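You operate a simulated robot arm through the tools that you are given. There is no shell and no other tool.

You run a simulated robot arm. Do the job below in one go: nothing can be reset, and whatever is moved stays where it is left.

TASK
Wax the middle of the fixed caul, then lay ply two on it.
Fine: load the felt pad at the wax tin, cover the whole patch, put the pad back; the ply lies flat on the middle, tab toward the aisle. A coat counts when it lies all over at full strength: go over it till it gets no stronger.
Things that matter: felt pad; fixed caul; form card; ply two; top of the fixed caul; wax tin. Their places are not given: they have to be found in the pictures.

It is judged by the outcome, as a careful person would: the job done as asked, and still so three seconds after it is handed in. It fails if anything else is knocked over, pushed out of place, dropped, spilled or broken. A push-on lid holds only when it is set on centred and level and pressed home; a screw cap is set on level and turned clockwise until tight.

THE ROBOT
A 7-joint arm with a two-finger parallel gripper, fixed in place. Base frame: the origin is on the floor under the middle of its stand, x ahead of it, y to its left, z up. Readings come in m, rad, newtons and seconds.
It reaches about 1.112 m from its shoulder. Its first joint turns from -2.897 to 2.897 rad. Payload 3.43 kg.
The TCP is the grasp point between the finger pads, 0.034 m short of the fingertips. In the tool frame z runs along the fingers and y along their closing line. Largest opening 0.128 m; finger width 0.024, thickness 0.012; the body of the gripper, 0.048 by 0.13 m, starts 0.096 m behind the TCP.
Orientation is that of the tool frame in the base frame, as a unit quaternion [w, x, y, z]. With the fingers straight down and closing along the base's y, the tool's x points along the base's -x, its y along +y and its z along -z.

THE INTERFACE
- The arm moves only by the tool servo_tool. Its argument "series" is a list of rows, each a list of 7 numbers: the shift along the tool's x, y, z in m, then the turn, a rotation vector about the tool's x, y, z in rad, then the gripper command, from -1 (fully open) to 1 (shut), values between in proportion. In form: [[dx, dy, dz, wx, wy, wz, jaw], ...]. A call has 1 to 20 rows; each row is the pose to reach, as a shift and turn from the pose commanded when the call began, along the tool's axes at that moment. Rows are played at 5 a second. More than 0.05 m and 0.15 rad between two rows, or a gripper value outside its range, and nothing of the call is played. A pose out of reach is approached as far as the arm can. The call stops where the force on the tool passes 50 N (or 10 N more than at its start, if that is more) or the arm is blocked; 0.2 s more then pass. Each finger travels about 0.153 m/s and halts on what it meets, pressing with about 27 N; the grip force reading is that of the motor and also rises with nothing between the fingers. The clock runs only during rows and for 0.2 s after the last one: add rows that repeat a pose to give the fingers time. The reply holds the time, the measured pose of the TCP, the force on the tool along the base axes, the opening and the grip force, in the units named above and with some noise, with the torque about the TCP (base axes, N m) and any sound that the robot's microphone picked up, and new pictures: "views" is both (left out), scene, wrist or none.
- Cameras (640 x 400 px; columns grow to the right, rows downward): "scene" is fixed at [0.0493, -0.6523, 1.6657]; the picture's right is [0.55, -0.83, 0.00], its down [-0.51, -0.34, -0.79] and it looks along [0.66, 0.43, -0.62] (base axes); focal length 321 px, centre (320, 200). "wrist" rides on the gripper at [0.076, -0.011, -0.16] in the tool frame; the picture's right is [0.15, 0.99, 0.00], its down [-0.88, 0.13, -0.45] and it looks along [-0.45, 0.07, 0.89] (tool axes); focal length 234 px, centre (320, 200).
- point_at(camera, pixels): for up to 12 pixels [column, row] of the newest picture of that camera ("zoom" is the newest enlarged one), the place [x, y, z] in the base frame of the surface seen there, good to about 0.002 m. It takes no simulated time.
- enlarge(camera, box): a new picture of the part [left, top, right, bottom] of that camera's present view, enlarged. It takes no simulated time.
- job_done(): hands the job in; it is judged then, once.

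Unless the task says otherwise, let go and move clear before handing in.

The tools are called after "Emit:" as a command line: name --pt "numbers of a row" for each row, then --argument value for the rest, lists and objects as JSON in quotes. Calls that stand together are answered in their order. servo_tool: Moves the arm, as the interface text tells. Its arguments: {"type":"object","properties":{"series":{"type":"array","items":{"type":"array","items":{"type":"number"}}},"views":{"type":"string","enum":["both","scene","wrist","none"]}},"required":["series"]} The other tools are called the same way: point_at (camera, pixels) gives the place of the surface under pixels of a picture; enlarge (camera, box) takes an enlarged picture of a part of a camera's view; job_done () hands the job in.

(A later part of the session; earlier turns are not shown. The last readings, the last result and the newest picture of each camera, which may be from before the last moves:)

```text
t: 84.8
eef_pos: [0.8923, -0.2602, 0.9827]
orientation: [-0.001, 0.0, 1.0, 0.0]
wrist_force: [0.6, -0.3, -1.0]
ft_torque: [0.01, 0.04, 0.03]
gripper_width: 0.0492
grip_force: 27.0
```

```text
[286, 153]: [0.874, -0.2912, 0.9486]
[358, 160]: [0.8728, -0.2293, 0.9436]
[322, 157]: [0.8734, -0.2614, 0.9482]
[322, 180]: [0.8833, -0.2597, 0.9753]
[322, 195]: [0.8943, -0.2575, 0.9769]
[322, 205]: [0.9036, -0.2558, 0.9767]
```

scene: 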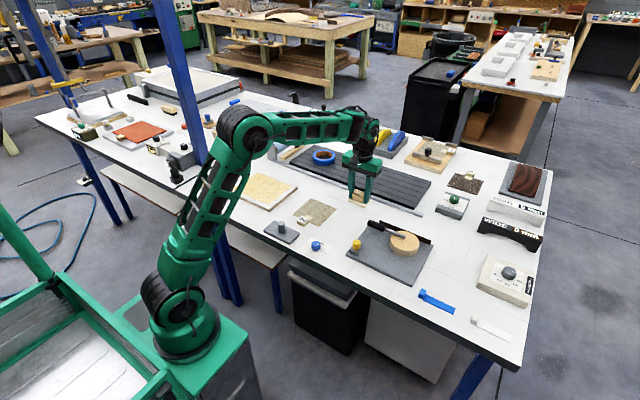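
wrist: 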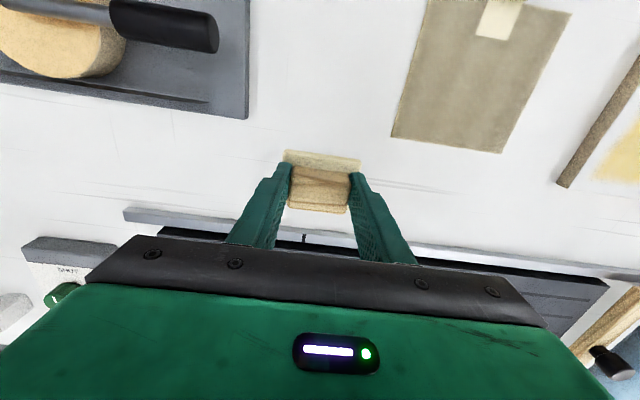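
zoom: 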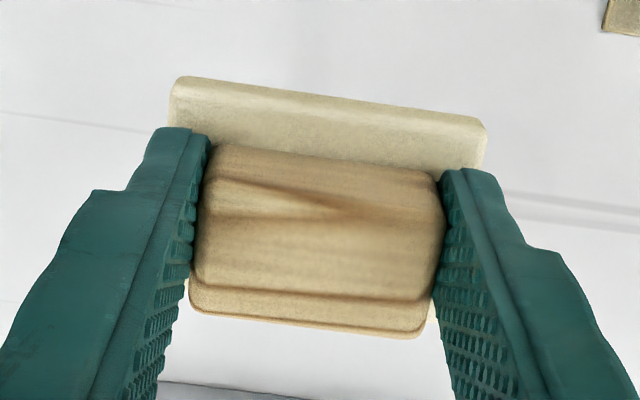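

The felt sits directly above its original footprint (front x 0.873, y −0.232 to −0.296). I'll lower it straight down to the bench.

Emit:
servo_tool --pt "0 0 0.015 0 0 0 0.6" --pt "0 0 0.028 0 0 0 0.6" --pt "0 0 0.0325 0 0 0 0.6" --pt "0 0 0.034 0 0 0 0.6" --pt "0 0 0.035 0 0 0 0.6" --pt "0 0 0.0356 0 0 0 0.6" --pt "0 0 0.0356 0 0 0 0.6" --views "scene"

Emit:
enlarge --camera "scene" --box '[330, 170, 394, 220]'

```text
t: 86.4
eef_pos: [0.893, -0.2607, 0.947]
orientation: [-0.001, 0.001, 1.0, 0.0]
wrist_force: [-0.1, -0.8, -0.5]
ft_torque: [-0.01, 0.03, 0.01]
gripper_width: 0.049
grip_force: 26.9
```

scene: 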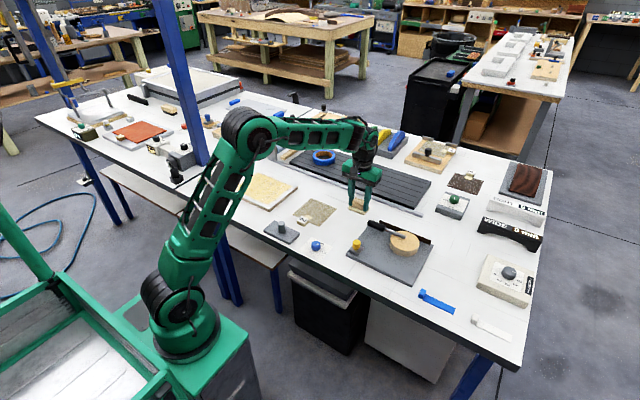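

```text
8.00 times, centred on (362, 195) of scene
```

zoom: 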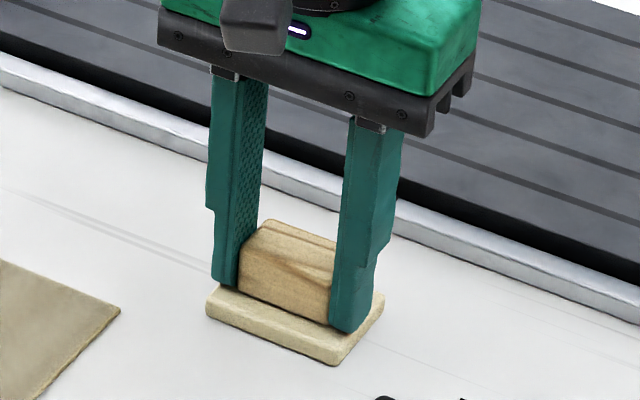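

No contact force yet (−0.5 N), so I'll creep down to light contact before releasing.

Emit:
servo_tool --pt "0 0 0.0006 0 0 0 0.6" --pt "0 0 0.0012 0 0 0 0.6" --pt "0 0 0.0016 0 0 0 0.6" --pt "0 0 0.0016 0 0 0 0.6" --views "none"

```text
t: 87.4
eef_pos: [0.8951, -0.26, 0.9459]
orientation: [0.0, 0.0, 1.0, 0.0]
wrist_force: [-2.9, 1.1, 9.0]
ft_torque: [0.11, 0.17, 0.0]
gripper_width: 0.0488
grip_force: 27.3
```

The pad is on the bench (9 N). I'll open the fingers and back straight up.

Emit:
servo_tool --pt "0 0 -0.0005 0 0 0 0.3" --pt "0 0 -0.0005 0 0 0 0.0" --pt "0 0 -0.0005 0 0 0 -0.25" --pt "0 0 -0.0005 0 0 0 -0.25" --pt "0 0 -0.02 0 0 0 -0.25" --pt "0 0 -0.05 0 0 0 -0.25" --pt "0 0 -0.09 0 0 0 -0.25" --pt "0 0 -0.12 0 0 0 -0.25"

Emit:
enlarge --camera "scene" --box '[330, 170, 394, 220]'

Emit:
point_at --camera "scene" --pixels '[[348, 208], [363.5, 214.5], [369.5, 207]]'

```text
t: 89.2
eef_pos: [0.8966, -0.2617, 1.0658]
orientation: [-0.001, -0.001, 1.0, -0.001]
wrist_force: [-0.5, -0.1, -1.2]
ft_torque: [0.01, 0.0, -0.01]
gripper_width: 0.0801
grip_force: 0.0
```

scene: 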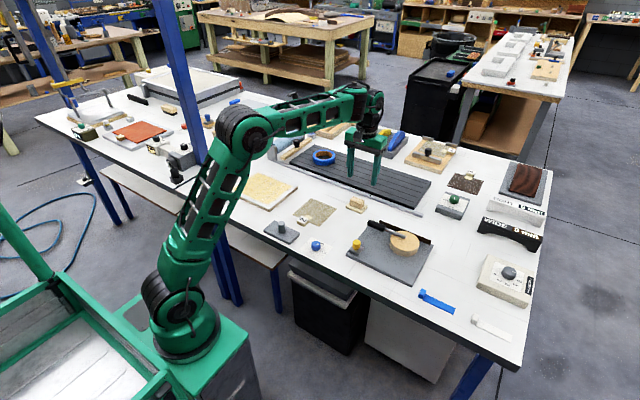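
wrist: 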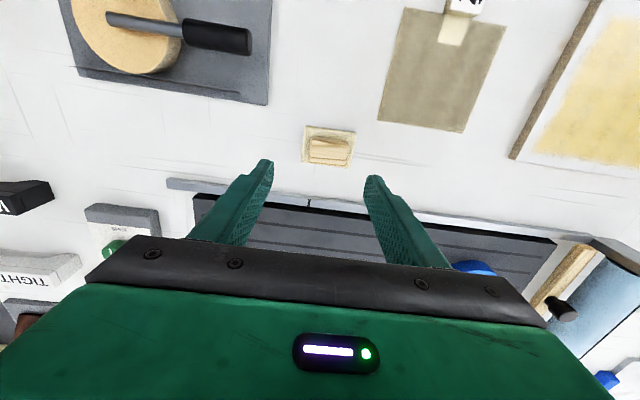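

```text
8.00 times, centred on (362, 195) of scene
```

zoom: 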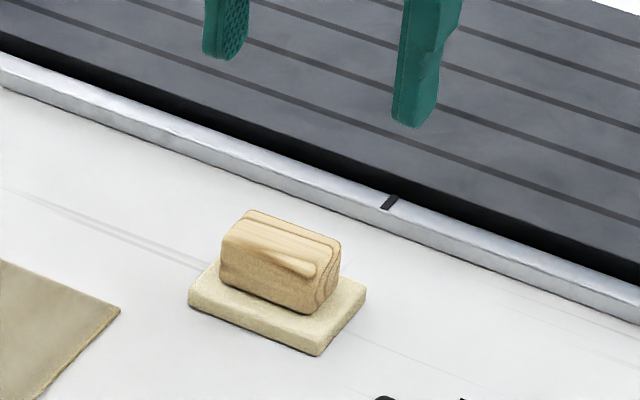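

```text
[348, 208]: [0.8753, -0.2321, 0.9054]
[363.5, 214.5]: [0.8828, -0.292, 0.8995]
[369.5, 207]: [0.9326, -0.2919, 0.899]
```

The pad sits flat on the bench, released. I'll verify its footprint against the original.

Emit:
point_at --camera "zoom" --pixels '[[192, 298], [317, 348], [362, 288], [318, 335], [250, 215], [330, 260], [225, 240]]'

```text
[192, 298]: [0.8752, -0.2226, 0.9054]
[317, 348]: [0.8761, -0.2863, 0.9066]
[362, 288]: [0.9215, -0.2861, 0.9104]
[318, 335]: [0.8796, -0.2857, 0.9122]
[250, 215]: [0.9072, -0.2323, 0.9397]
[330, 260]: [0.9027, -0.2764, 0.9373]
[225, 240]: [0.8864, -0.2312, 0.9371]
```

Emit:
enlarge --camera "wrist" --box '[285, 115, 375, 180]'

Emit:
point_at --camera "wrist" --pixels '[[305, 128], [354, 133], [350, 166], [303, 160], [310, 143], [350, 148], [346, 162], [309, 158]]'

```text
6.15 times, centred on (330, 148) of wrist
```

zoom: 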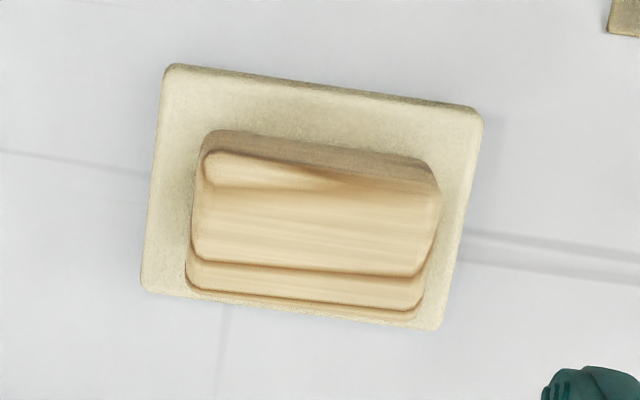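

```text
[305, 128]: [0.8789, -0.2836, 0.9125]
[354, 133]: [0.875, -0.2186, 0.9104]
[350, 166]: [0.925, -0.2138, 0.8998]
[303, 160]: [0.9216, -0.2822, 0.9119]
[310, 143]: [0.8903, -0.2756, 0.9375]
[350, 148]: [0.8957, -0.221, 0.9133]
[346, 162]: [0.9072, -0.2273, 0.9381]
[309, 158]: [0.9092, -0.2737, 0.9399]
```

The pad ended up about 9 mm left (+y) of its old footprint. I'll re-grip it, shift it back those 9 mm, and release more gently.

Emit:
servo_tool --pt "-0.001 0.008 0.04 0 0 0 -0.25" --pt "-0.001 0.008 0.08 0 0 0 -0.25" --pt "-0.001 0.008 0.105 0 0 0 -0.25" --pt "-0.001 0.008 0.116 0 0 0 -0.25" --pt "-0.001 0.008 0.116 0 0 0 0.0" --pt "-0.001 0.008 0.116 0 0 0 0.3" --pt "-0.001 0.008 0.116 0 0 0 0.6" --pt "-0.001 0.008 0.116 0 0 0 0.6"

Emit:
enlarge --camera "scene" --box '[330, 170, 394, 220]'

Emit:
point_at --camera "zoom" --pixels '[[192, 298], [317, 348], [200, 300], [300, 345], [320, 345]]'

```text
t: 91.0
eef_pos: [0.8979, -0.2538, 0.9502]
orientation: [-0.001, 0.0, 1.0, 0.0]
wrist_force: [0.2, 0.0, 0.5]
ft_torque: [0.02, -0.03, 0.01]
gripper_width: 0.0491
grip_force: 26.9
```

scene: 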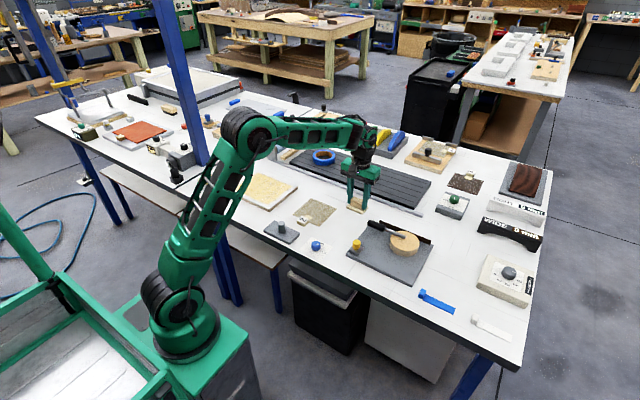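
wrist: 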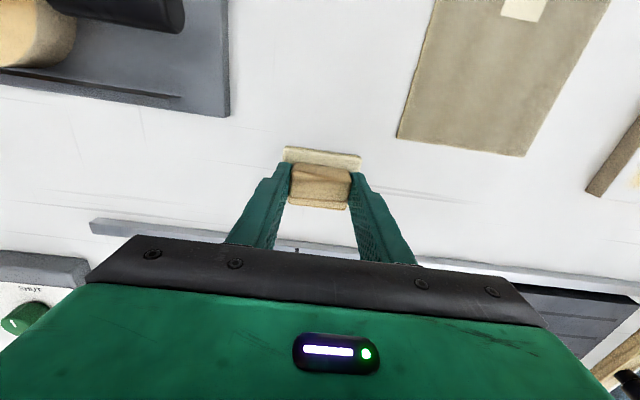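

```text
8.00 times, centred on (362, 195) of scene
```

zoom: 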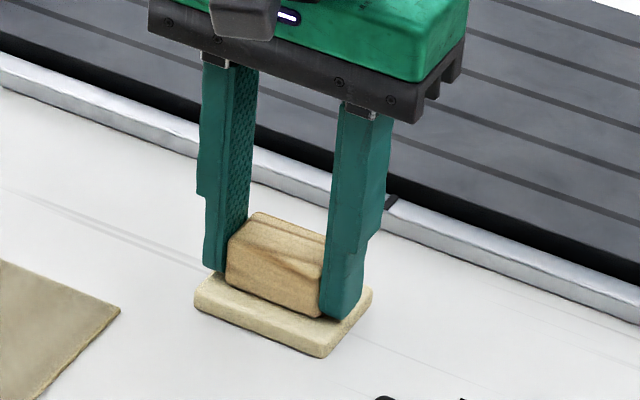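

```text
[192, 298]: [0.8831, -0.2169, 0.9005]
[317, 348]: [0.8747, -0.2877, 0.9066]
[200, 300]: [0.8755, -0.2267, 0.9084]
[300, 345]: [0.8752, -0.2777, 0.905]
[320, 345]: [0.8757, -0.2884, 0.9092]
```

Gripped again at TCP y −0.254. I'll lift 3 mm, shift −8 mm in y, lower and open.

Emit:
servo_tool --pt "0 0 -0.003 0 0 0 0.6" --pt "0 -0.008 -0.003 0 0 0 0.6" --pt "0 -0.008 -0.001 0 0 0 0.6" --pt "0 -0.008 -0.0002 0 0 0 0.6" --pt "0 -0.008 0.0001 0 0 0 0.6" --pt "0 -0.008 0.0001 0 0 0 0.6" --views "none"

```text
t: 92.4
eef_pos: [0.8966, -0.2617, 0.9489]
orientation: [0.0, 0.001, 1.0, 0.001]
wrist_force: [0.1, 0.6, 1.2]
ft_torque: [0.01, -0.07, 0.05]
gripper_width: 0.0486
grip_force: 26.8
```

Force is ~1 N, practically at the surface, at TCP (0.8966, −0.2617). I'll open slowly and retreat upward.

Emit:
servo_tool --pt "0 0 0.0003 0 0 0 0.2" --pt "0 0 0.0003 0 0 0 0.12" --pt "0 0 0.0003 0 0 0 0.0" --pt "0 0 0.0003 0 0 0 -0.15" --pt "0 0 -0.02 0 0 0 -0.15" --pt "0 0 -0.05 0 0 0 -0.15" --pt "0 0 -0.09 0 0 0 -0.15" --pt "0 0 -0.12 0 0 0 -0.15" --pt "0 0 -0.12 0 0 0 -0.15"

Emit:
enlarge --camera "scene" --box '[330, 170, 394, 220]'

Emit:
point_at --camera "zoom" --pixels '[[192, 298], [317, 348], [200, 300], [210, 300], [320, 345], [330, 350], [340, 350], [370, 290], [250, 230], [330, 270]]'

```text
t: 94.4
eef_pos: [0.8928, -0.261, 1.0687]
orientation: [0.0, -0.001, 1.0, 0.0]
wrist_force: [0.2, -0.2, 0.1]
ft_torque: [0.03, -0.03, -0.03]
gripper_width: 0.0734
grip_force: 0.0
```

scene: 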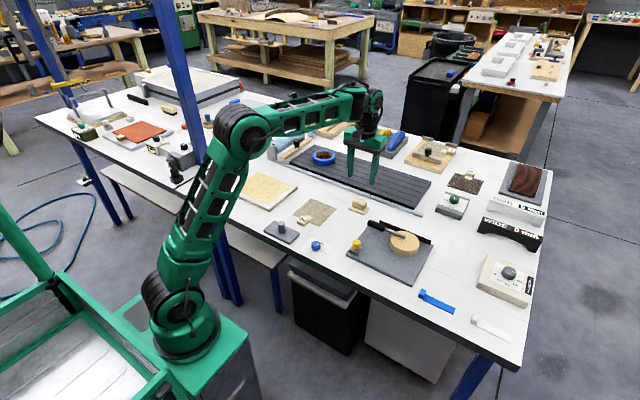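
wrist: 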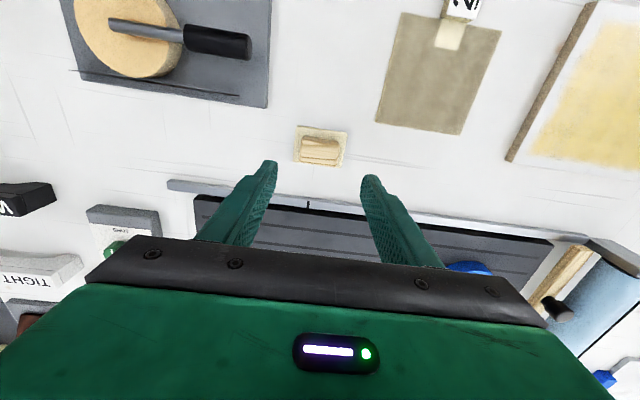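

```text
8.00 times, centred on (362, 195) of scene
```

zoom: 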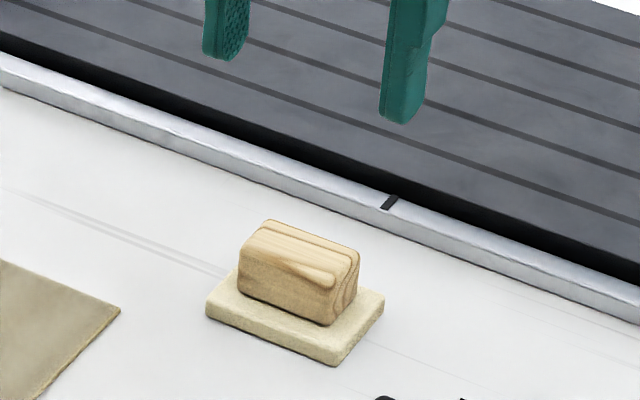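

```text
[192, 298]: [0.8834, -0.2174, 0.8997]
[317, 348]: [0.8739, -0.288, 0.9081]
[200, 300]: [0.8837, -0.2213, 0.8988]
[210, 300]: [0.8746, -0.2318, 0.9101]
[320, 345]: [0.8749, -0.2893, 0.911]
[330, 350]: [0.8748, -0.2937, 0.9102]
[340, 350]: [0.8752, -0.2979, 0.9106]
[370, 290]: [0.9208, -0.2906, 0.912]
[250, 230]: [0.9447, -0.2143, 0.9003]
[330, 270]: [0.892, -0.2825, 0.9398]
```

The pad is back on its footprint (y −0.231 to −0.297). Before handling the ply I want to know which side is the aisle, so I'll swing the arm out to the right, clear of the bench, to look around the robot's side.

Emit:
servo_tool --pt "0.0207 -0.0422 -0.0073 0 0 0.0667 -0.15" --pt "0.0431 -0.083 -0.0146 0 0 0.1333 -0.15" --pt "0.0675 -0.1224 -0.0219 0 0 0.2 -0.15" --pt "0.0937 -0.1601 -0.0292 0 0 0.2667 -0.15" --pt "0.1215 -0.1962 -0.0365 0 0 0.3333 -0.15" --pt "0.1509 -0.2306 -0.0438 0 0 0.4 -0.15" --pt "0.1818 -0.2632 -0.0511 0 0 0.4667 -0.15" --pt "0.2141 -0.294 -0.0584 0 0 0.5333 -0.15" --pt "0.2478 -0.3229 -0.0657 0 0 0.6 -0.15" --pt "0.2825 -0.3496 -0.073 0 0 0.6667 -0.15" --pt "0.3183 -0.3745 -0.0803 0 0 0.7333 -0.15" --pt "0.3552 -0.3973 -0.0876 0 0 0.8 -0.15" --pt "0.3928 -0.4181 -0.0949 0 0 0.8667 -0.15" --pt "0.4311 -0.4368 -0.1022 0 0 0.9333 -0.15" --pt "0.47 -0.4533 -0.1095 0 0 1.0 -0.15" --pt "0.5095 -0.4676 -0.1168 0 0 1.0667 -0.15" --pt "0.5492 -0.4799 -0.1241 0 0 1.1333 -0.15" --pt "0.5894 -0.49 -0.1314 0 0 1.2 -0.15"

```text
t: 98.2
eef_pos: [0.3036, -0.751, 1.2012]
orientation: [0.0, 0.564, 0.826, -0.001]
wrist_force: [0.4, 0.3, 0.3]
ft_torque: [-0.03, 0.04, -0.02]
gripper_width: 0.0737
grip_force: 0.0
```

scene: 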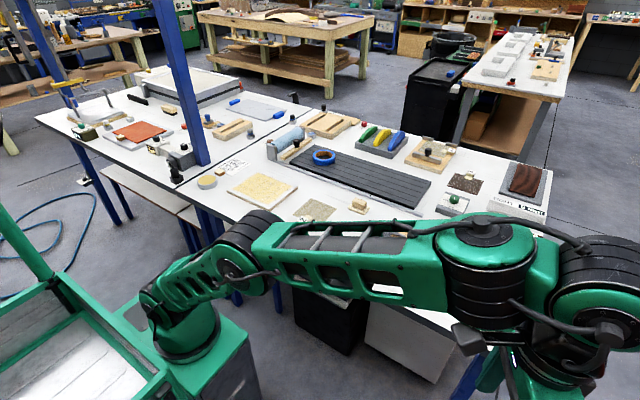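
wrist: 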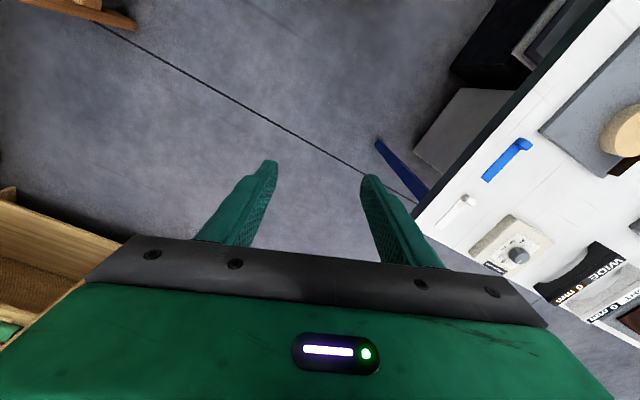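

The wrist view shows floor, the bench edge on the right and some wooden furniture at lower left. I'll roll the wrist sideways to see further toward the −x side.

Emit:
servo_tool --pt "0 0 0 0.12 0 0 -0.15" --pt "0 0 0 0.24 0 0 -0.15" --pt "0 0 0 0.36 0 0 -0.15" --pt "0 0 0 0.48 0 0 -0.15" --pt "0 0 0 0.6 0 0 -0.15" --pt "0 0 0 0.6 0 0 -0.15"

```text
t: 99.6
eef_pos: [0.3075, -0.7496, 1.2019]
orientation: [-0.166, 0.54, 0.788, -0.245]
wrist_force: [-0.4, 0.4, -0.4]
ft_torque: [0.0, 0.03, -0.03]
gripper_width: 0.0735
grip_force: 0.0
```

scene: 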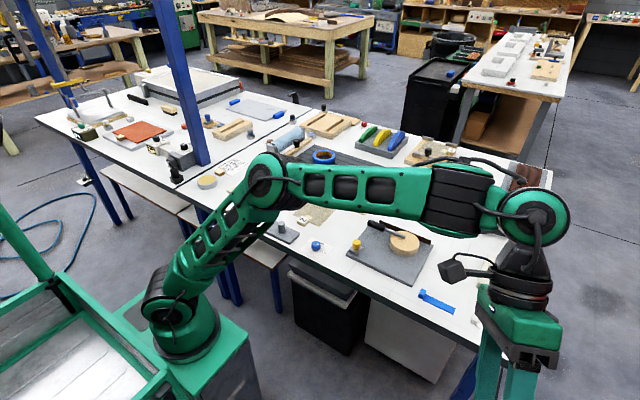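
wrist: 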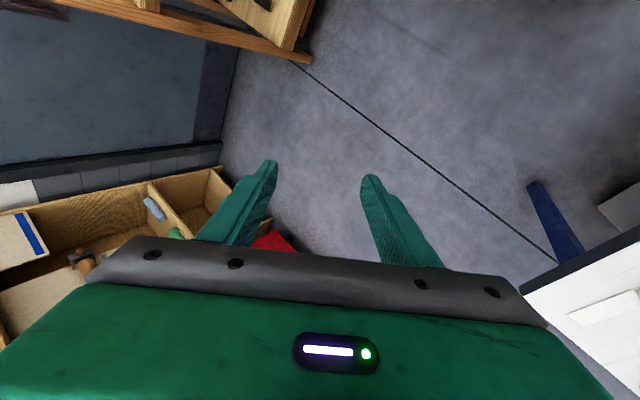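

There is a wall corner with shelves at the left. I'll measure where these stand.

Emit:
point_at --camera "wrist" --pixels '[[120, 80], [40, 60], [190, 140], [120, 200], [60, 240], [220, 30], [300, 60], [290, 100], [230, 160], [400, 30], [500, 100], [20, 200]]'

Emit:
enlarge --camera "wrist" --box '[0, 0, 320, 250]'

```text
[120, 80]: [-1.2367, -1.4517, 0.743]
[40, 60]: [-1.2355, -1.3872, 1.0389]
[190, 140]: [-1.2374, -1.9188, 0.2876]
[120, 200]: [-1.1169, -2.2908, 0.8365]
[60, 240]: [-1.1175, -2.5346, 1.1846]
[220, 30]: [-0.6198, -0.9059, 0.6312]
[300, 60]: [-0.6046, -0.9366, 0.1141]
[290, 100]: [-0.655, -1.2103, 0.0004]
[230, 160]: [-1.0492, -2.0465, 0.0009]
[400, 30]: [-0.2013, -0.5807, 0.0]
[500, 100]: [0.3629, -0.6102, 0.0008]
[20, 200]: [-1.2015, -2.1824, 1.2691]
```

```text
1.60 times, centred on (160, 125) of wrist
```

zoom: 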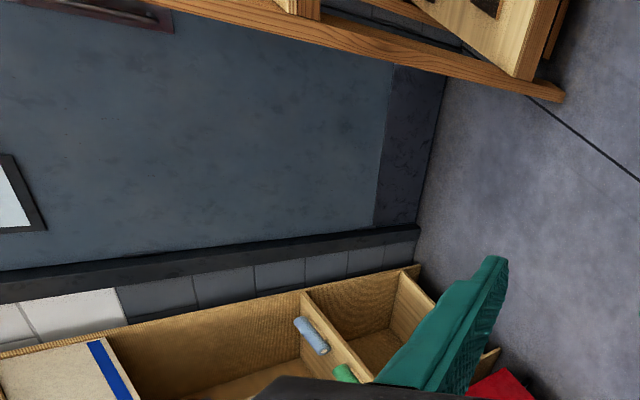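

There is a wall at x ≈ −1.24 behind the robot, so I need a fuller floor plan. I'll measure the surroundings from the scene picture too.

Emit:
point_at --camera "scene" --pixels '[[285, 25], [330, 95], [265, 65], [435, 85], [430, 145], [465, 130], [530, 60], [570, 40], [600, 200], [610, 120], [600, 60], [350, 110]]'

Emit:
point_at --camera "scene" --pixels '[[125, 40], [60, 80], [450, 15], [375, 70], [10, 150], [40, 250], [385, 35], [550, 10], [636, 30], [636, 80], [520, 145], [560, 330]]'

Emit:
enlarge --camera "scene" --box '[0, 0, 320, 130]'

Emit:
enlarge --camera "scene" --box '[340, 0, 640, 160]'

```text
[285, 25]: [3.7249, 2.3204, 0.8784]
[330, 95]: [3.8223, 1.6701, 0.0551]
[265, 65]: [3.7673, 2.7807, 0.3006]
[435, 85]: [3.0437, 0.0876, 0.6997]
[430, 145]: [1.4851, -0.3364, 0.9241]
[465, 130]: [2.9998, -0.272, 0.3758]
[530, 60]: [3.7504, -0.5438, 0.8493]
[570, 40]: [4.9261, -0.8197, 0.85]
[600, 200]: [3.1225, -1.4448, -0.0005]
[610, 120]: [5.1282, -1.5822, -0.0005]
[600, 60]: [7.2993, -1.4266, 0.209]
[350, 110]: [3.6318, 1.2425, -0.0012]
```

```text
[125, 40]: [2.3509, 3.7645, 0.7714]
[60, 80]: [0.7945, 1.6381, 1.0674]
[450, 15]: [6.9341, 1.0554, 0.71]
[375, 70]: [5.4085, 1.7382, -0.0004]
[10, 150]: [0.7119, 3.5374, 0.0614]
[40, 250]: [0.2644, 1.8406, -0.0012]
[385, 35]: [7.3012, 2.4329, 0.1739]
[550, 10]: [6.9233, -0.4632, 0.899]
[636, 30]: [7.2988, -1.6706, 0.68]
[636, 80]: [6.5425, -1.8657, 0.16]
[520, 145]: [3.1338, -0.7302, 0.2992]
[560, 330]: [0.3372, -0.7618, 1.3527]
```

```text
2.00 times, centred on (160, 65) of scene
```

zoom: 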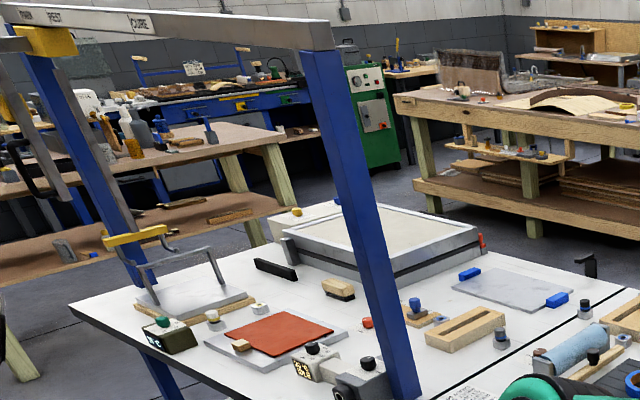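

```text
2.13 times, centred on (490, 80) of scene
```

zoom: 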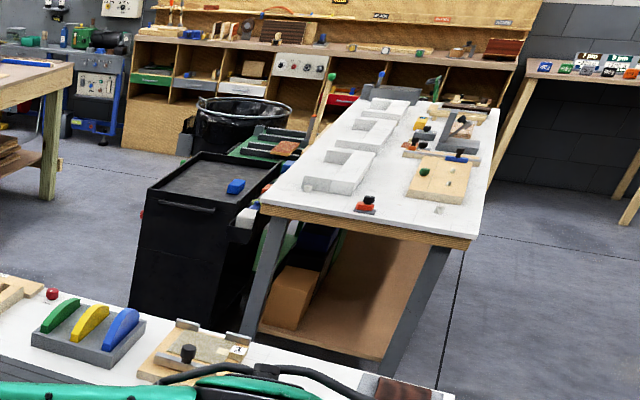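

The overhead beam between the blue posts carries lettering; I'll read that and check for other signs.

Emit:
enlarge --camera "scene" --box '[0, 0, 160, 60]'

Emit:
enlarge --camera "scene" --box '[60, 10, 140, 60]'

Emit:
enlarge --camera "scene" --box '[380, 0, 560, 60]'

Emit:
enlarge --camera "scene" --box '[560, 0, 640, 50]'

```text
4.00 times, centred on (80, 30) of scene
```

zoom: 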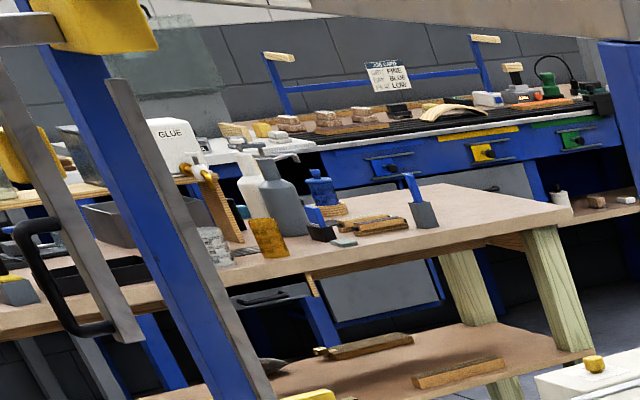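

```text
8.00 times, centred on (100, 35) of scene
```

zoom: 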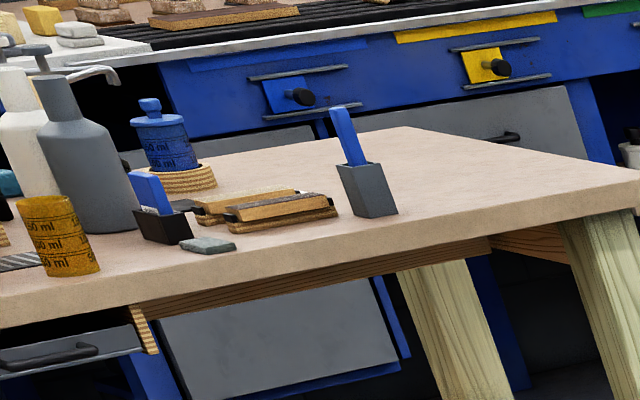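

```text
3.56 times, centred on (470, 30) of scene
```

zoom: 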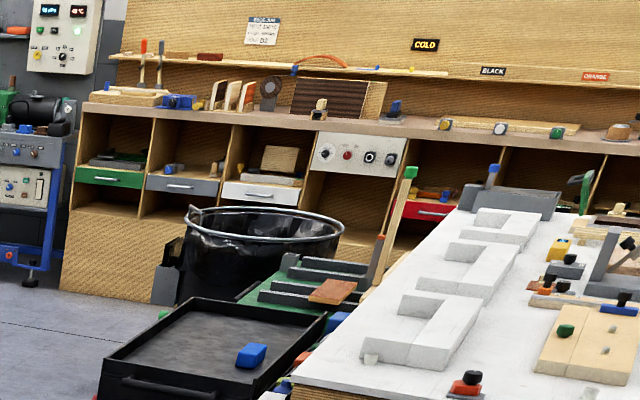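

```text
8.00 times, centred on (600, 25) of scene
```

zoom: 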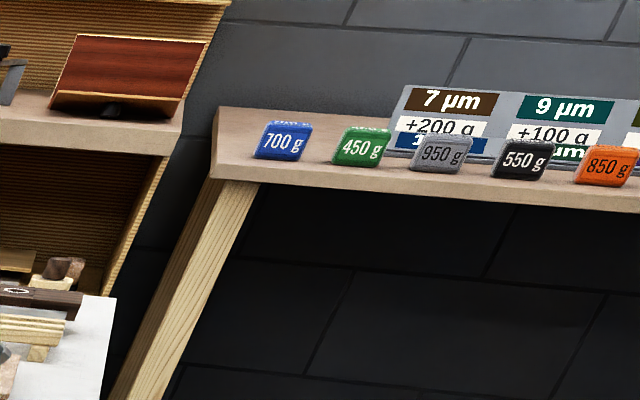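

No sign names the aisle, so the layout has to tell. I'll turn the wrist to look toward the −y end as well.

Emit:
servo_tool --pt "0 0 0 -0.12 0 0 -0.15" --pt "0 0 0 -0.24 0 0 -0.15" --pt "0 0 0 -0.36 0 0 -0.15" --pt "0 0 0 -0.48 0 0 -0.15" --pt "0 0 0 -0.6 0 0 -0.15" --views "none"

Emit:
servo_tool --pt "0 0 0 0.0526 -0.036 -0.1163 -0.15" --pt "0 0 0 0.1052 -0.0719 -0.2325 -0.15" --pt "0 0 0 0.1577 -0.1079 -0.3488 -0.15" --pt "0 0 0 0.2103 -0.1438 -0.4651 -0.15" --pt "0 0 0 0.2629 -0.1798 -0.5814 -0.15" --pt "0 0 0 0.3155 -0.2157 -0.6976 -0.15" --pt "0 0 0 0.3681 -0.2517 -0.8139 -0.15" --pt "0 0 0 0.4206 -0.2876 -0.9302 -0.15" --pt "0 0 0 0.4732 -0.3236 -1.0464 -0.15" --pt "0 0 0 0.5258 -0.3595 -1.1627 -0.15" --pt "0 0 0 0.5258 -0.3595 -1.1627 -0.15"

Emit:
point_at --camera "wrist" --pixels '[[10, 20], [10, 60], [10, 100], [10, 150], [10, 200], [60, 40], [60, 120], [120, 60], [200, 60], [300, 40], [5, 5], [30, 180]]'

```text
t: 100.8
eef_pos: [0.308, -0.7499, 1.2029]
orientation: [0.001, 0.564, 0.826, -0.001]
wrist_force: [0.4, -0.4, -0.1]
ft_torque: [-0.04, 0.06, -0.03]
gripper_width: 0.0735
grip_force: 0.1
```

```text
t: 103.2
eef_pos: [0.3049, -0.7505, 1.2011]
orientation: [0.0, -0.001, 0.955, -0.296]
wrist_force: [0.1, -0.5, -0.5]
ft_torque: [-0.02, -0.03, -0.02]
gripper_width: 0.0735
grip_force: 0.2
```

scene: 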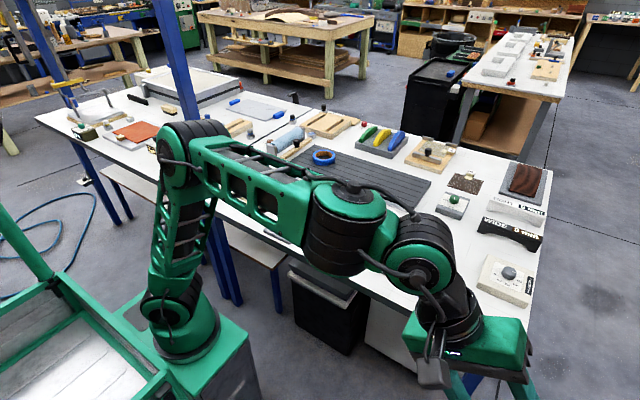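
wrist: 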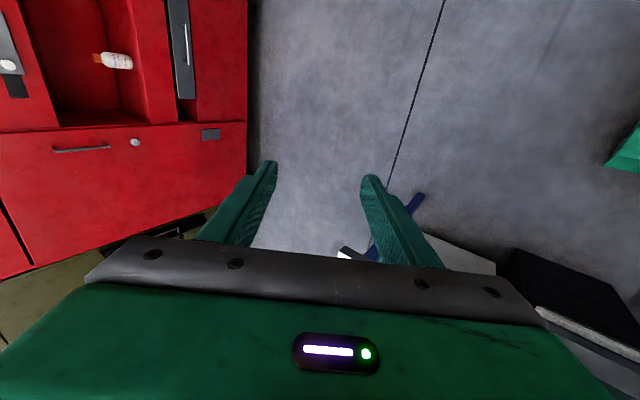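

```text
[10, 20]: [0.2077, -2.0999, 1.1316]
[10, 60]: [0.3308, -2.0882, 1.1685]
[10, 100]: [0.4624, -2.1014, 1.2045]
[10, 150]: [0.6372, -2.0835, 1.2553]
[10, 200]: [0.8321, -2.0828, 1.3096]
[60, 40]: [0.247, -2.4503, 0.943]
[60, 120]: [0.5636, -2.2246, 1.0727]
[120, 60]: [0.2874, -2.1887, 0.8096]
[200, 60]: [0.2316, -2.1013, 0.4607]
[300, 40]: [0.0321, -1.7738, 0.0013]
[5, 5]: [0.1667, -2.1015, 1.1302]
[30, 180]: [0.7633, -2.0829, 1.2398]
```

On the −y side there are red cabinets about 1.2 m beyond the bench end. I'll take one more, higher look at what lies behind the robot on the −x side.

Emit:
servo_tool --pt "0 0 0 -0.12 0 0 -0.15" --pt "0 0 0 -0.24 0 0 -0.15" --pt "0 0 0 -0.36 0 0 -0.15" --pt "0 0 0 -0.48 0 0 -0.15" --pt "0 0 0 -0.6 0 0 -0.15" --views "none"

Emit:
servo_tool --pt "0 0 0 0 0 0.14 -0.15" --pt "0 0 0 0 0 0.28 -0.15" --pt "0 0 0 0 0 0.42 -0.15" --pt "0 0 0 0 0 0.56 -0.15" --pt "0 0 0 0 0 0.7 -0.15" --pt "0 0 0 0 0 0.84 -0.15" --pt "0 0 0 0 0 0.98 -0.15" --pt "0 0 0 0 0 1.12 -0.15" --pt "0 0 0 0 0 1.26 -0.15" --pt "0 0 0 0 0 1.4 -0.15" --pt "0 0 0 0 0 1.5 -0.15" --views "none"

Emit:
servo_tool --pt "0 0 -0.02 0.14 0 0 -0.15" --pt "0 0 -0.04 0.28 0 0 -0.15" --pt "0 0 -0.06 0.42 0 0 -0.15" --pt "0 0 -0.08 0.56 0 0 -0.15" --pt "0 0 -0.1 0.7 0 0 -0.15" --pt "0 0 -0.12 0.84 0 0 -0.15" --pt "0 0 -0.12 0.98 0 0 -0.15" --pt "0 0 -0.12 1.1 0 0 -0.15" --pt "0 0 -0.12 1.1 0 0 -0.15"

```text
t: 104.4
eef_pos: [0.307, -0.7492, 1.2016]
orientation: [-0.002, -0.001, 1.0, -0.001]
wrist_force: [-0.2, 0.3, 0.3]
ft_torque: [-0.09, -0.04, -0.02]
gripper_width: 0.0736
grip_force: 0.0
```

```text
t: 106.7
eef_pos: [0.2913, -0.7515, 1.2066]
orientation: [0.006, 0.658, 0.753, 0.0]
wrist_force: [-24.7, -7.2, -15.5]
ft_torque: [0.06, -4.65, 2.07]
gripper_width: 0.0736
grip_force: 0.0
stopped in row 11: the force on the tool passed its limit at 86 N (the readings are from after the stop); the commanded pose is now the measured one
```

```text
t: 107.0
eef_pos: [0.2759, -0.7524, 1.2103]
orientation: [0.008, 0.655, 0.756, -0.003]
wrist_force: [-22.6, -12.3, -25.6]
ft_torque: [0.21, -4.51, 2.05]
gripper_width: 0.0735
grip_force: 0.0
stopped in row 1: the force on the tool passed its limit at 114 N (the readings are from after the stop); the commanded pose is now the measured one
```

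scene: 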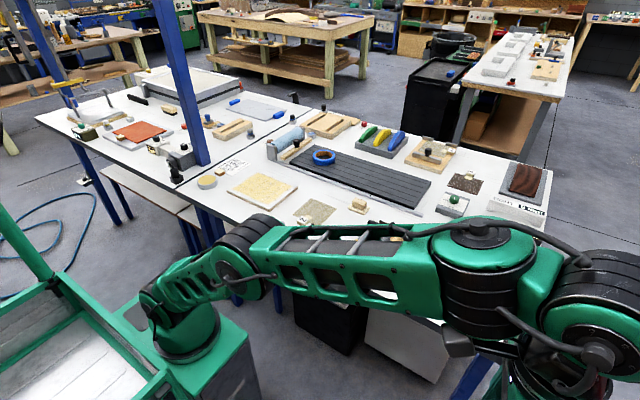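
wrist: 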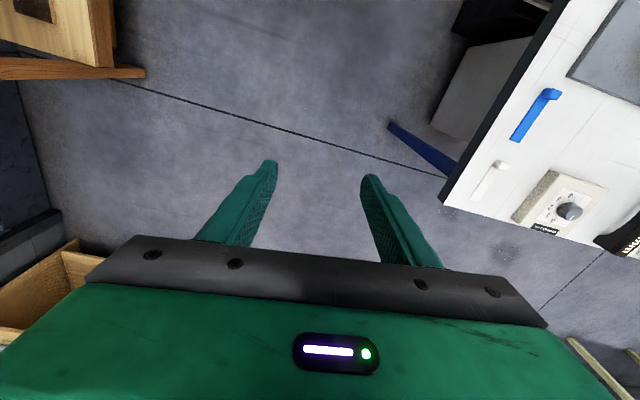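

Contact force built up again (the wrist against the arm itself in this twisted pose). I'll untwist the yaw right away.

Emit:
servo_tool --pt "0 0 0 0 0 -0.1 -0.15" --pt "0 0 0 0 0 -0.2 -0.15" --pt "0 0 0 0 0 -0.3 -0.15" --pt "0 0 0 0 0 -0.3 -0.15"

```text
t: 108.0
eef_pos: [0.2767, -0.7529, 1.2105]
orientation: [0.007, 0.534, 0.845, -0.004]
wrist_force: [0.7, 0.5, 0.2]
ft_torque: [-0.01, 0.0, 0.0]
gripper_width: 0.0733
grip_force: 0.2
```

scene: 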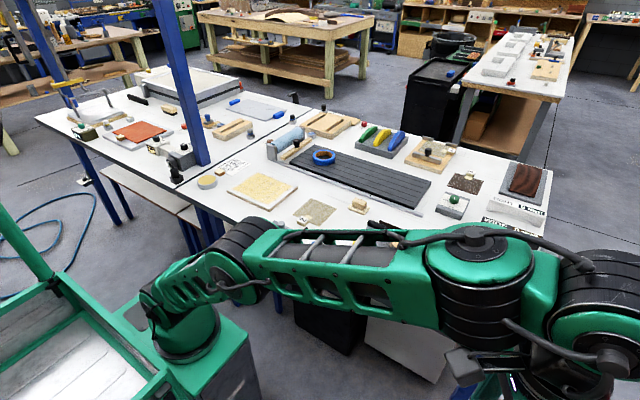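
wrist: 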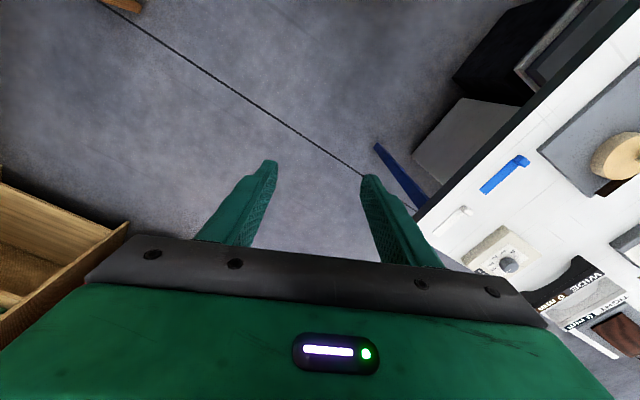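

Forces are back to zero. From this untwisted pose I'll roll as before, a little further, to view the area behind the robot.

Emit:
servo_tool --pt "0 0 0 0.13 0 0 -0.15" --pt "0 0 0 0.26 0 0 -0.15" --pt "0 0 0 0.39 0 0 -0.15" --pt "0 0 0 0.52 0 0 -0.15" --pt "0 0 0 0.65 0 0 -0.15" --pt "0 0 0 0.78 0 0 -0.15" --pt "0 0 0 0.9 0 0 -0.15" --pt "0 0 0 0.9 0 0 -0.15" --views "wrist"

Emit:
enlarge --camera "wrist" --box '[0, 0, 400, 250]'

```text
t: 109.8
eef_pos: [0.2775, -0.753, 1.2097]
orientation: [-0.227, 0.484, 0.759, -0.37]
wrist_force: [0.0, -0.1, 0.0]
ft_torque: [-0.01, -0.02, -0.02]
gripper_width: 0.0736
grip_force: 0.1
```

wrist: 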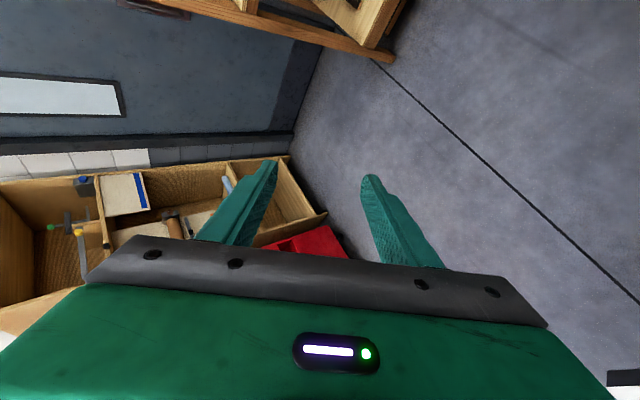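

```text
1.60 times, centred on (200, 125) of wrist
```

zoom: 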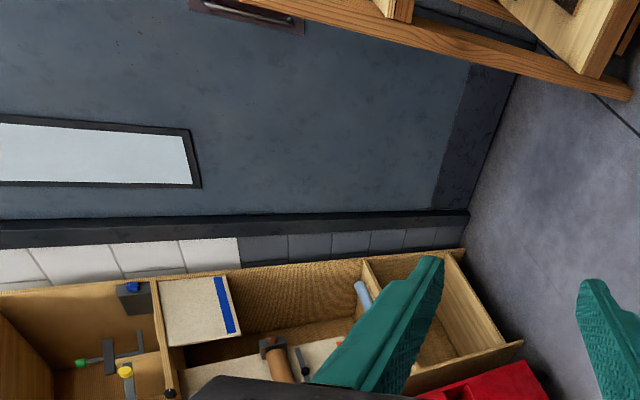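

A door with a window stands in the wall at x ≈ −1.24. I'll map the door, the floor lines and the clear floor strips to identify which strip is the aisle.

Emit:
point_at --camera "wrist" --pixels '[[60, 100], [120, 90], [150, 5], [290, 130], [280, 150], [140, 145], [20, 145], [395, 75], [500, 170], [380, 55], [250, 10], [320, 20]]'

Emit:
point_at --camera "scene" --pixels '[[556, 118], [600, 226], [620, 100], [630, 300], [600, 240], [630, 180], [590, 150], [560, 110], [545, 165], [510, 160], [548, 170], [530, 250]]'

```text
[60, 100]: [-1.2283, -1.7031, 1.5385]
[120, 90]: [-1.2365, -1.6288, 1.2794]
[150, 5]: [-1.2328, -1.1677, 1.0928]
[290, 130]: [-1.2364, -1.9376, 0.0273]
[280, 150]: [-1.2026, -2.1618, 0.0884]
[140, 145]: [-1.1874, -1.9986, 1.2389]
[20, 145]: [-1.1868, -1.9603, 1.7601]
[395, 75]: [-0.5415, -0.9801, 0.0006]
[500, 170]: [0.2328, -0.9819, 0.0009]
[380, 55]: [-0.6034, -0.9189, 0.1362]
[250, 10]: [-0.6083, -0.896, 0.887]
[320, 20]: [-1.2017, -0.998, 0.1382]
```

```text
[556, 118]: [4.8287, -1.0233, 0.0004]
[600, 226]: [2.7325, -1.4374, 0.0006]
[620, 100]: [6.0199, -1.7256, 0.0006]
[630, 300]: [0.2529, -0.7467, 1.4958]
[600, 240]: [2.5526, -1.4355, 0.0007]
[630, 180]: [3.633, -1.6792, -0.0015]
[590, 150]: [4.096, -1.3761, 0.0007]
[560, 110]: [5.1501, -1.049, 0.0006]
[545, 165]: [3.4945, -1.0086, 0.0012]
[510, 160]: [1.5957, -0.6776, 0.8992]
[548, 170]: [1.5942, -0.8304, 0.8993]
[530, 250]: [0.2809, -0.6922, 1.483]
```

The clear strip at y ≈ −1.0 to −2.1 runs straight from that door past the bench end, bounded by a floor line at y ≈ −1.0. I'll look at the rest of this view closely for any sign or marking.

Emit:
enlarge --camera "wrist" --box '[180, 0, 440, 100]'

Emit:
enlarge --camera "wrist" --box '[0, 0, 200, 125]'

Emit:
enlarge --camera "scene" --box '[320, 60, 440, 135]'

Emit:
enlarge --camera "scene" --box '[540, 60, 640, 260]'

```text
2.46 times, centred on (310, 50) of wrist
```

zoom: 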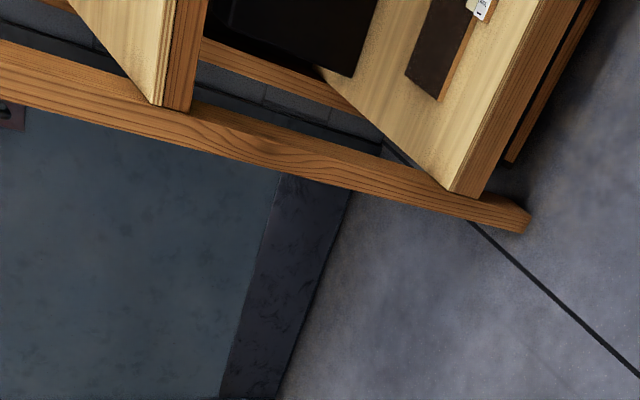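

```text
3.20 times, centred on (100, 62) of wrist
```

zoom: 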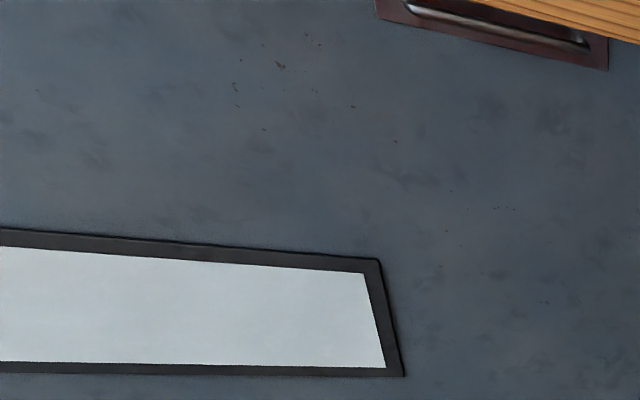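

```text
5.33 times, centred on (380, 98) of scene
```

zoom: 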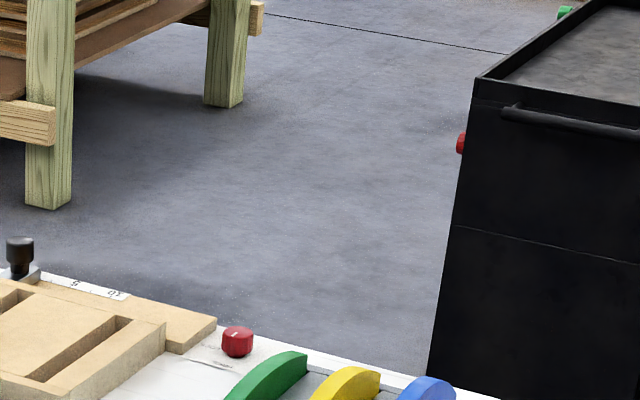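

```text
2.00 times, centred on (590, 160) of scene
```

zoom: 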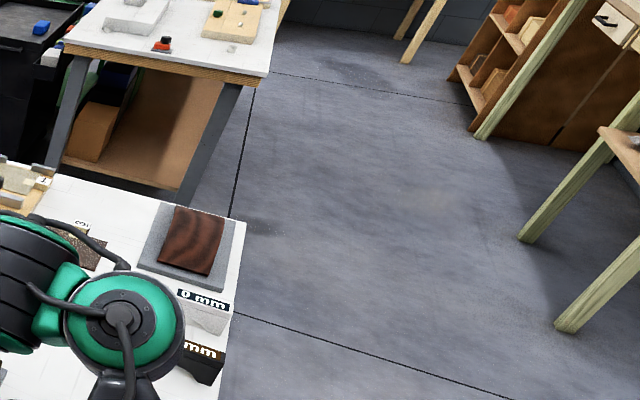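

The zoom can show a little beyond the picture's edge, so I'll use that to view the room to the right, left, below and above the scene view.

Emit:
enlarge --camera "scene" --box '[600, 0, 640, 400]'

Emit:
enlarge --camera "scene" --box '[0, 360, 640, 400]'

Emit:
enlarge --camera "scene" --box '[0, 0, 640, 40]'

Emit:
enlarge --camera "scene" --box '[0, 0, 40, 400]'

```text
1.00 times, centred on (620, 200) of scene (not enlarged: the box is as wide or as high as the picture)
```

zoom: 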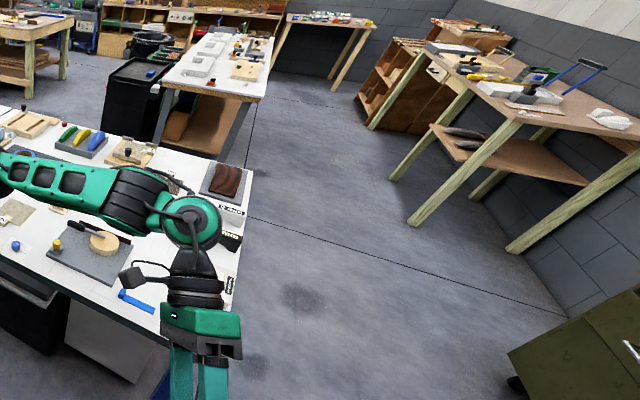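

```text
1.00 times, centred on (320, 380) of scene (not enlarged: the box is as wide or as high as the picture)
```

zoom: 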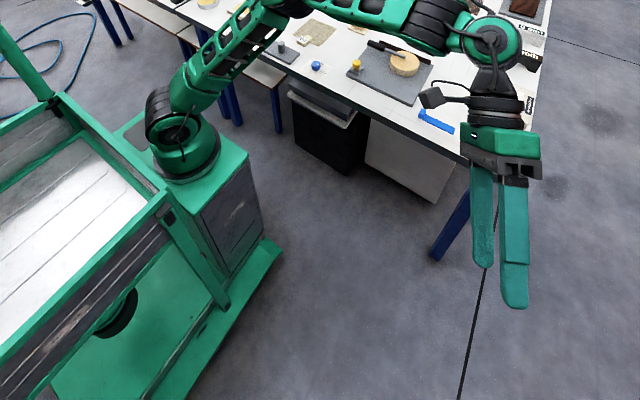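

```text
1.00 times, centred on (320, 20) of scene (not enlarged: the box is as wide or as high as the picture)
```

zoom: 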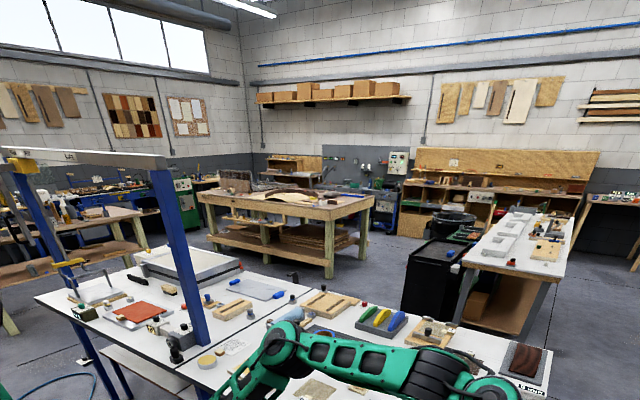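

```text
1.00 times, centred on (20, 200) of scene (not enlarged: the box is as wide or as high as the picture)
```

zoom: 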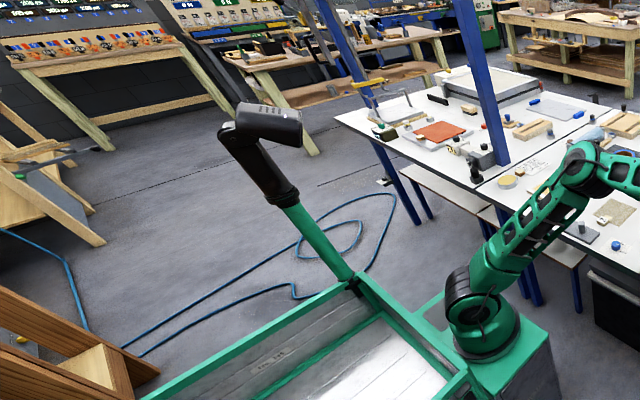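

The wider views show the robot is a cart parked in the lane in front of the bench, whose under-bench bins and labels all face that lane, and the tabbed sheets nearby all point their tabs that way. I'll take the robot-side lane as the aisle (tab toward −x) and first un-roll the wrist.

Emit:
servo_tool --pt "0 0 0 -0.13 0 0 -0.15" --pt "0 0 0 -0.26 0 0 -0.15" --pt "0 0 0 -0.39 0 0 -0.15" --pt "0 0 0 -0.52 0 0 -0.15" --pt "0 0 0 -0.65 0 0 -0.15" --pt "0 0 0 -0.78 0 0 -0.15" --pt "0 0 0 -0.9 0 0 -0.15" --pt "0 0 0 -0.9 0 0 -0.15" --views "none"

```text
t: 111.6
eef_pos: [0.2763, -0.7528, 1.2108]
orientation: [0.008, 0.535, 0.845, -0.003]
wrist_force: [0.0, -0.3, 0.1]
ft_torque: [0.0, 0.02, -0.01]
gripper_width: 0.0737
grip_force: 0.2
```

Wrist is level again. Now I'll arc back over the bench to above ply two's block.

Emit:
servo_tool --pt "0.0012 0.0457 0.0083 0 0 -0.0627 -0.15" --pt "0.0049 0.0915 0.0166 0 0 -0.1254 -0.15" --pt "0.0112 0.1369 0.0249 0 0 -0.1881 -0.15" --pt "0.0203 0.1815 0.0332 0 0 -0.2508 -0.15" --pt "0.0316 0.2252 0.0415 0 0 -0.3135 -0.15" --pt "0.0455 0.2681 0.0498 0 0 -0.3762 -0.15" --pt "0.0619 0.3098 0.0581 0 0 -0.4389 -0.15" --pt "0.0804 0.3503 0.0664 0 0 -0.5016 -0.15" --pt "0.1011 0.3896 0.0747 0 0 -0.5643 -0.15" --pt "0.124 0.4273 0.083 0 0 -0.627 -0.15" --pt "0.1489 0.4633 0.0913 0 0 -0.6897 -0.15" --pt "0.1757 0.498 0.0996 0 0 -0.7524 -0.15" --pt "0.2043 0.5306 0.1079 0 0 -0.8151 -0.15" --pt "0.2347 0.5614 0.1162 0 0 -0.8778 -0.15" --pt "0.2665 0.5903 0.1245 0 0 -0.9405 -0.15" --pt "0.2997 0.617 0.1328 0 0 -1.0032 -0.15" --pt "0.3345 0.6418 0.1411 0 0 -1.0659 -0.15" --pt "0.3703 0.6643 0.1494 0 0 -1.128 -0.15"

```text
t: 115.4
eef_pos: [0.7227, -0.1326, 1.0587]
orientation: [0.005, 0.001, 1.0, -0.006]
wrist_force: [-0.1, -0.2, -0.8]
ft_torque: [0.06, 0.0, 0.03]
gripper_width: 0.0735
grip_force: 0.0
```

scene: 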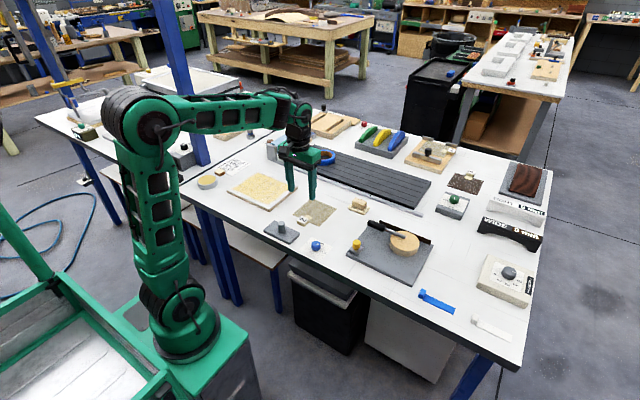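
wrist: 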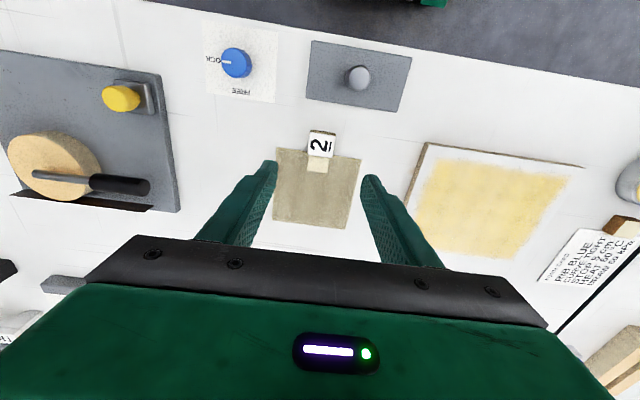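

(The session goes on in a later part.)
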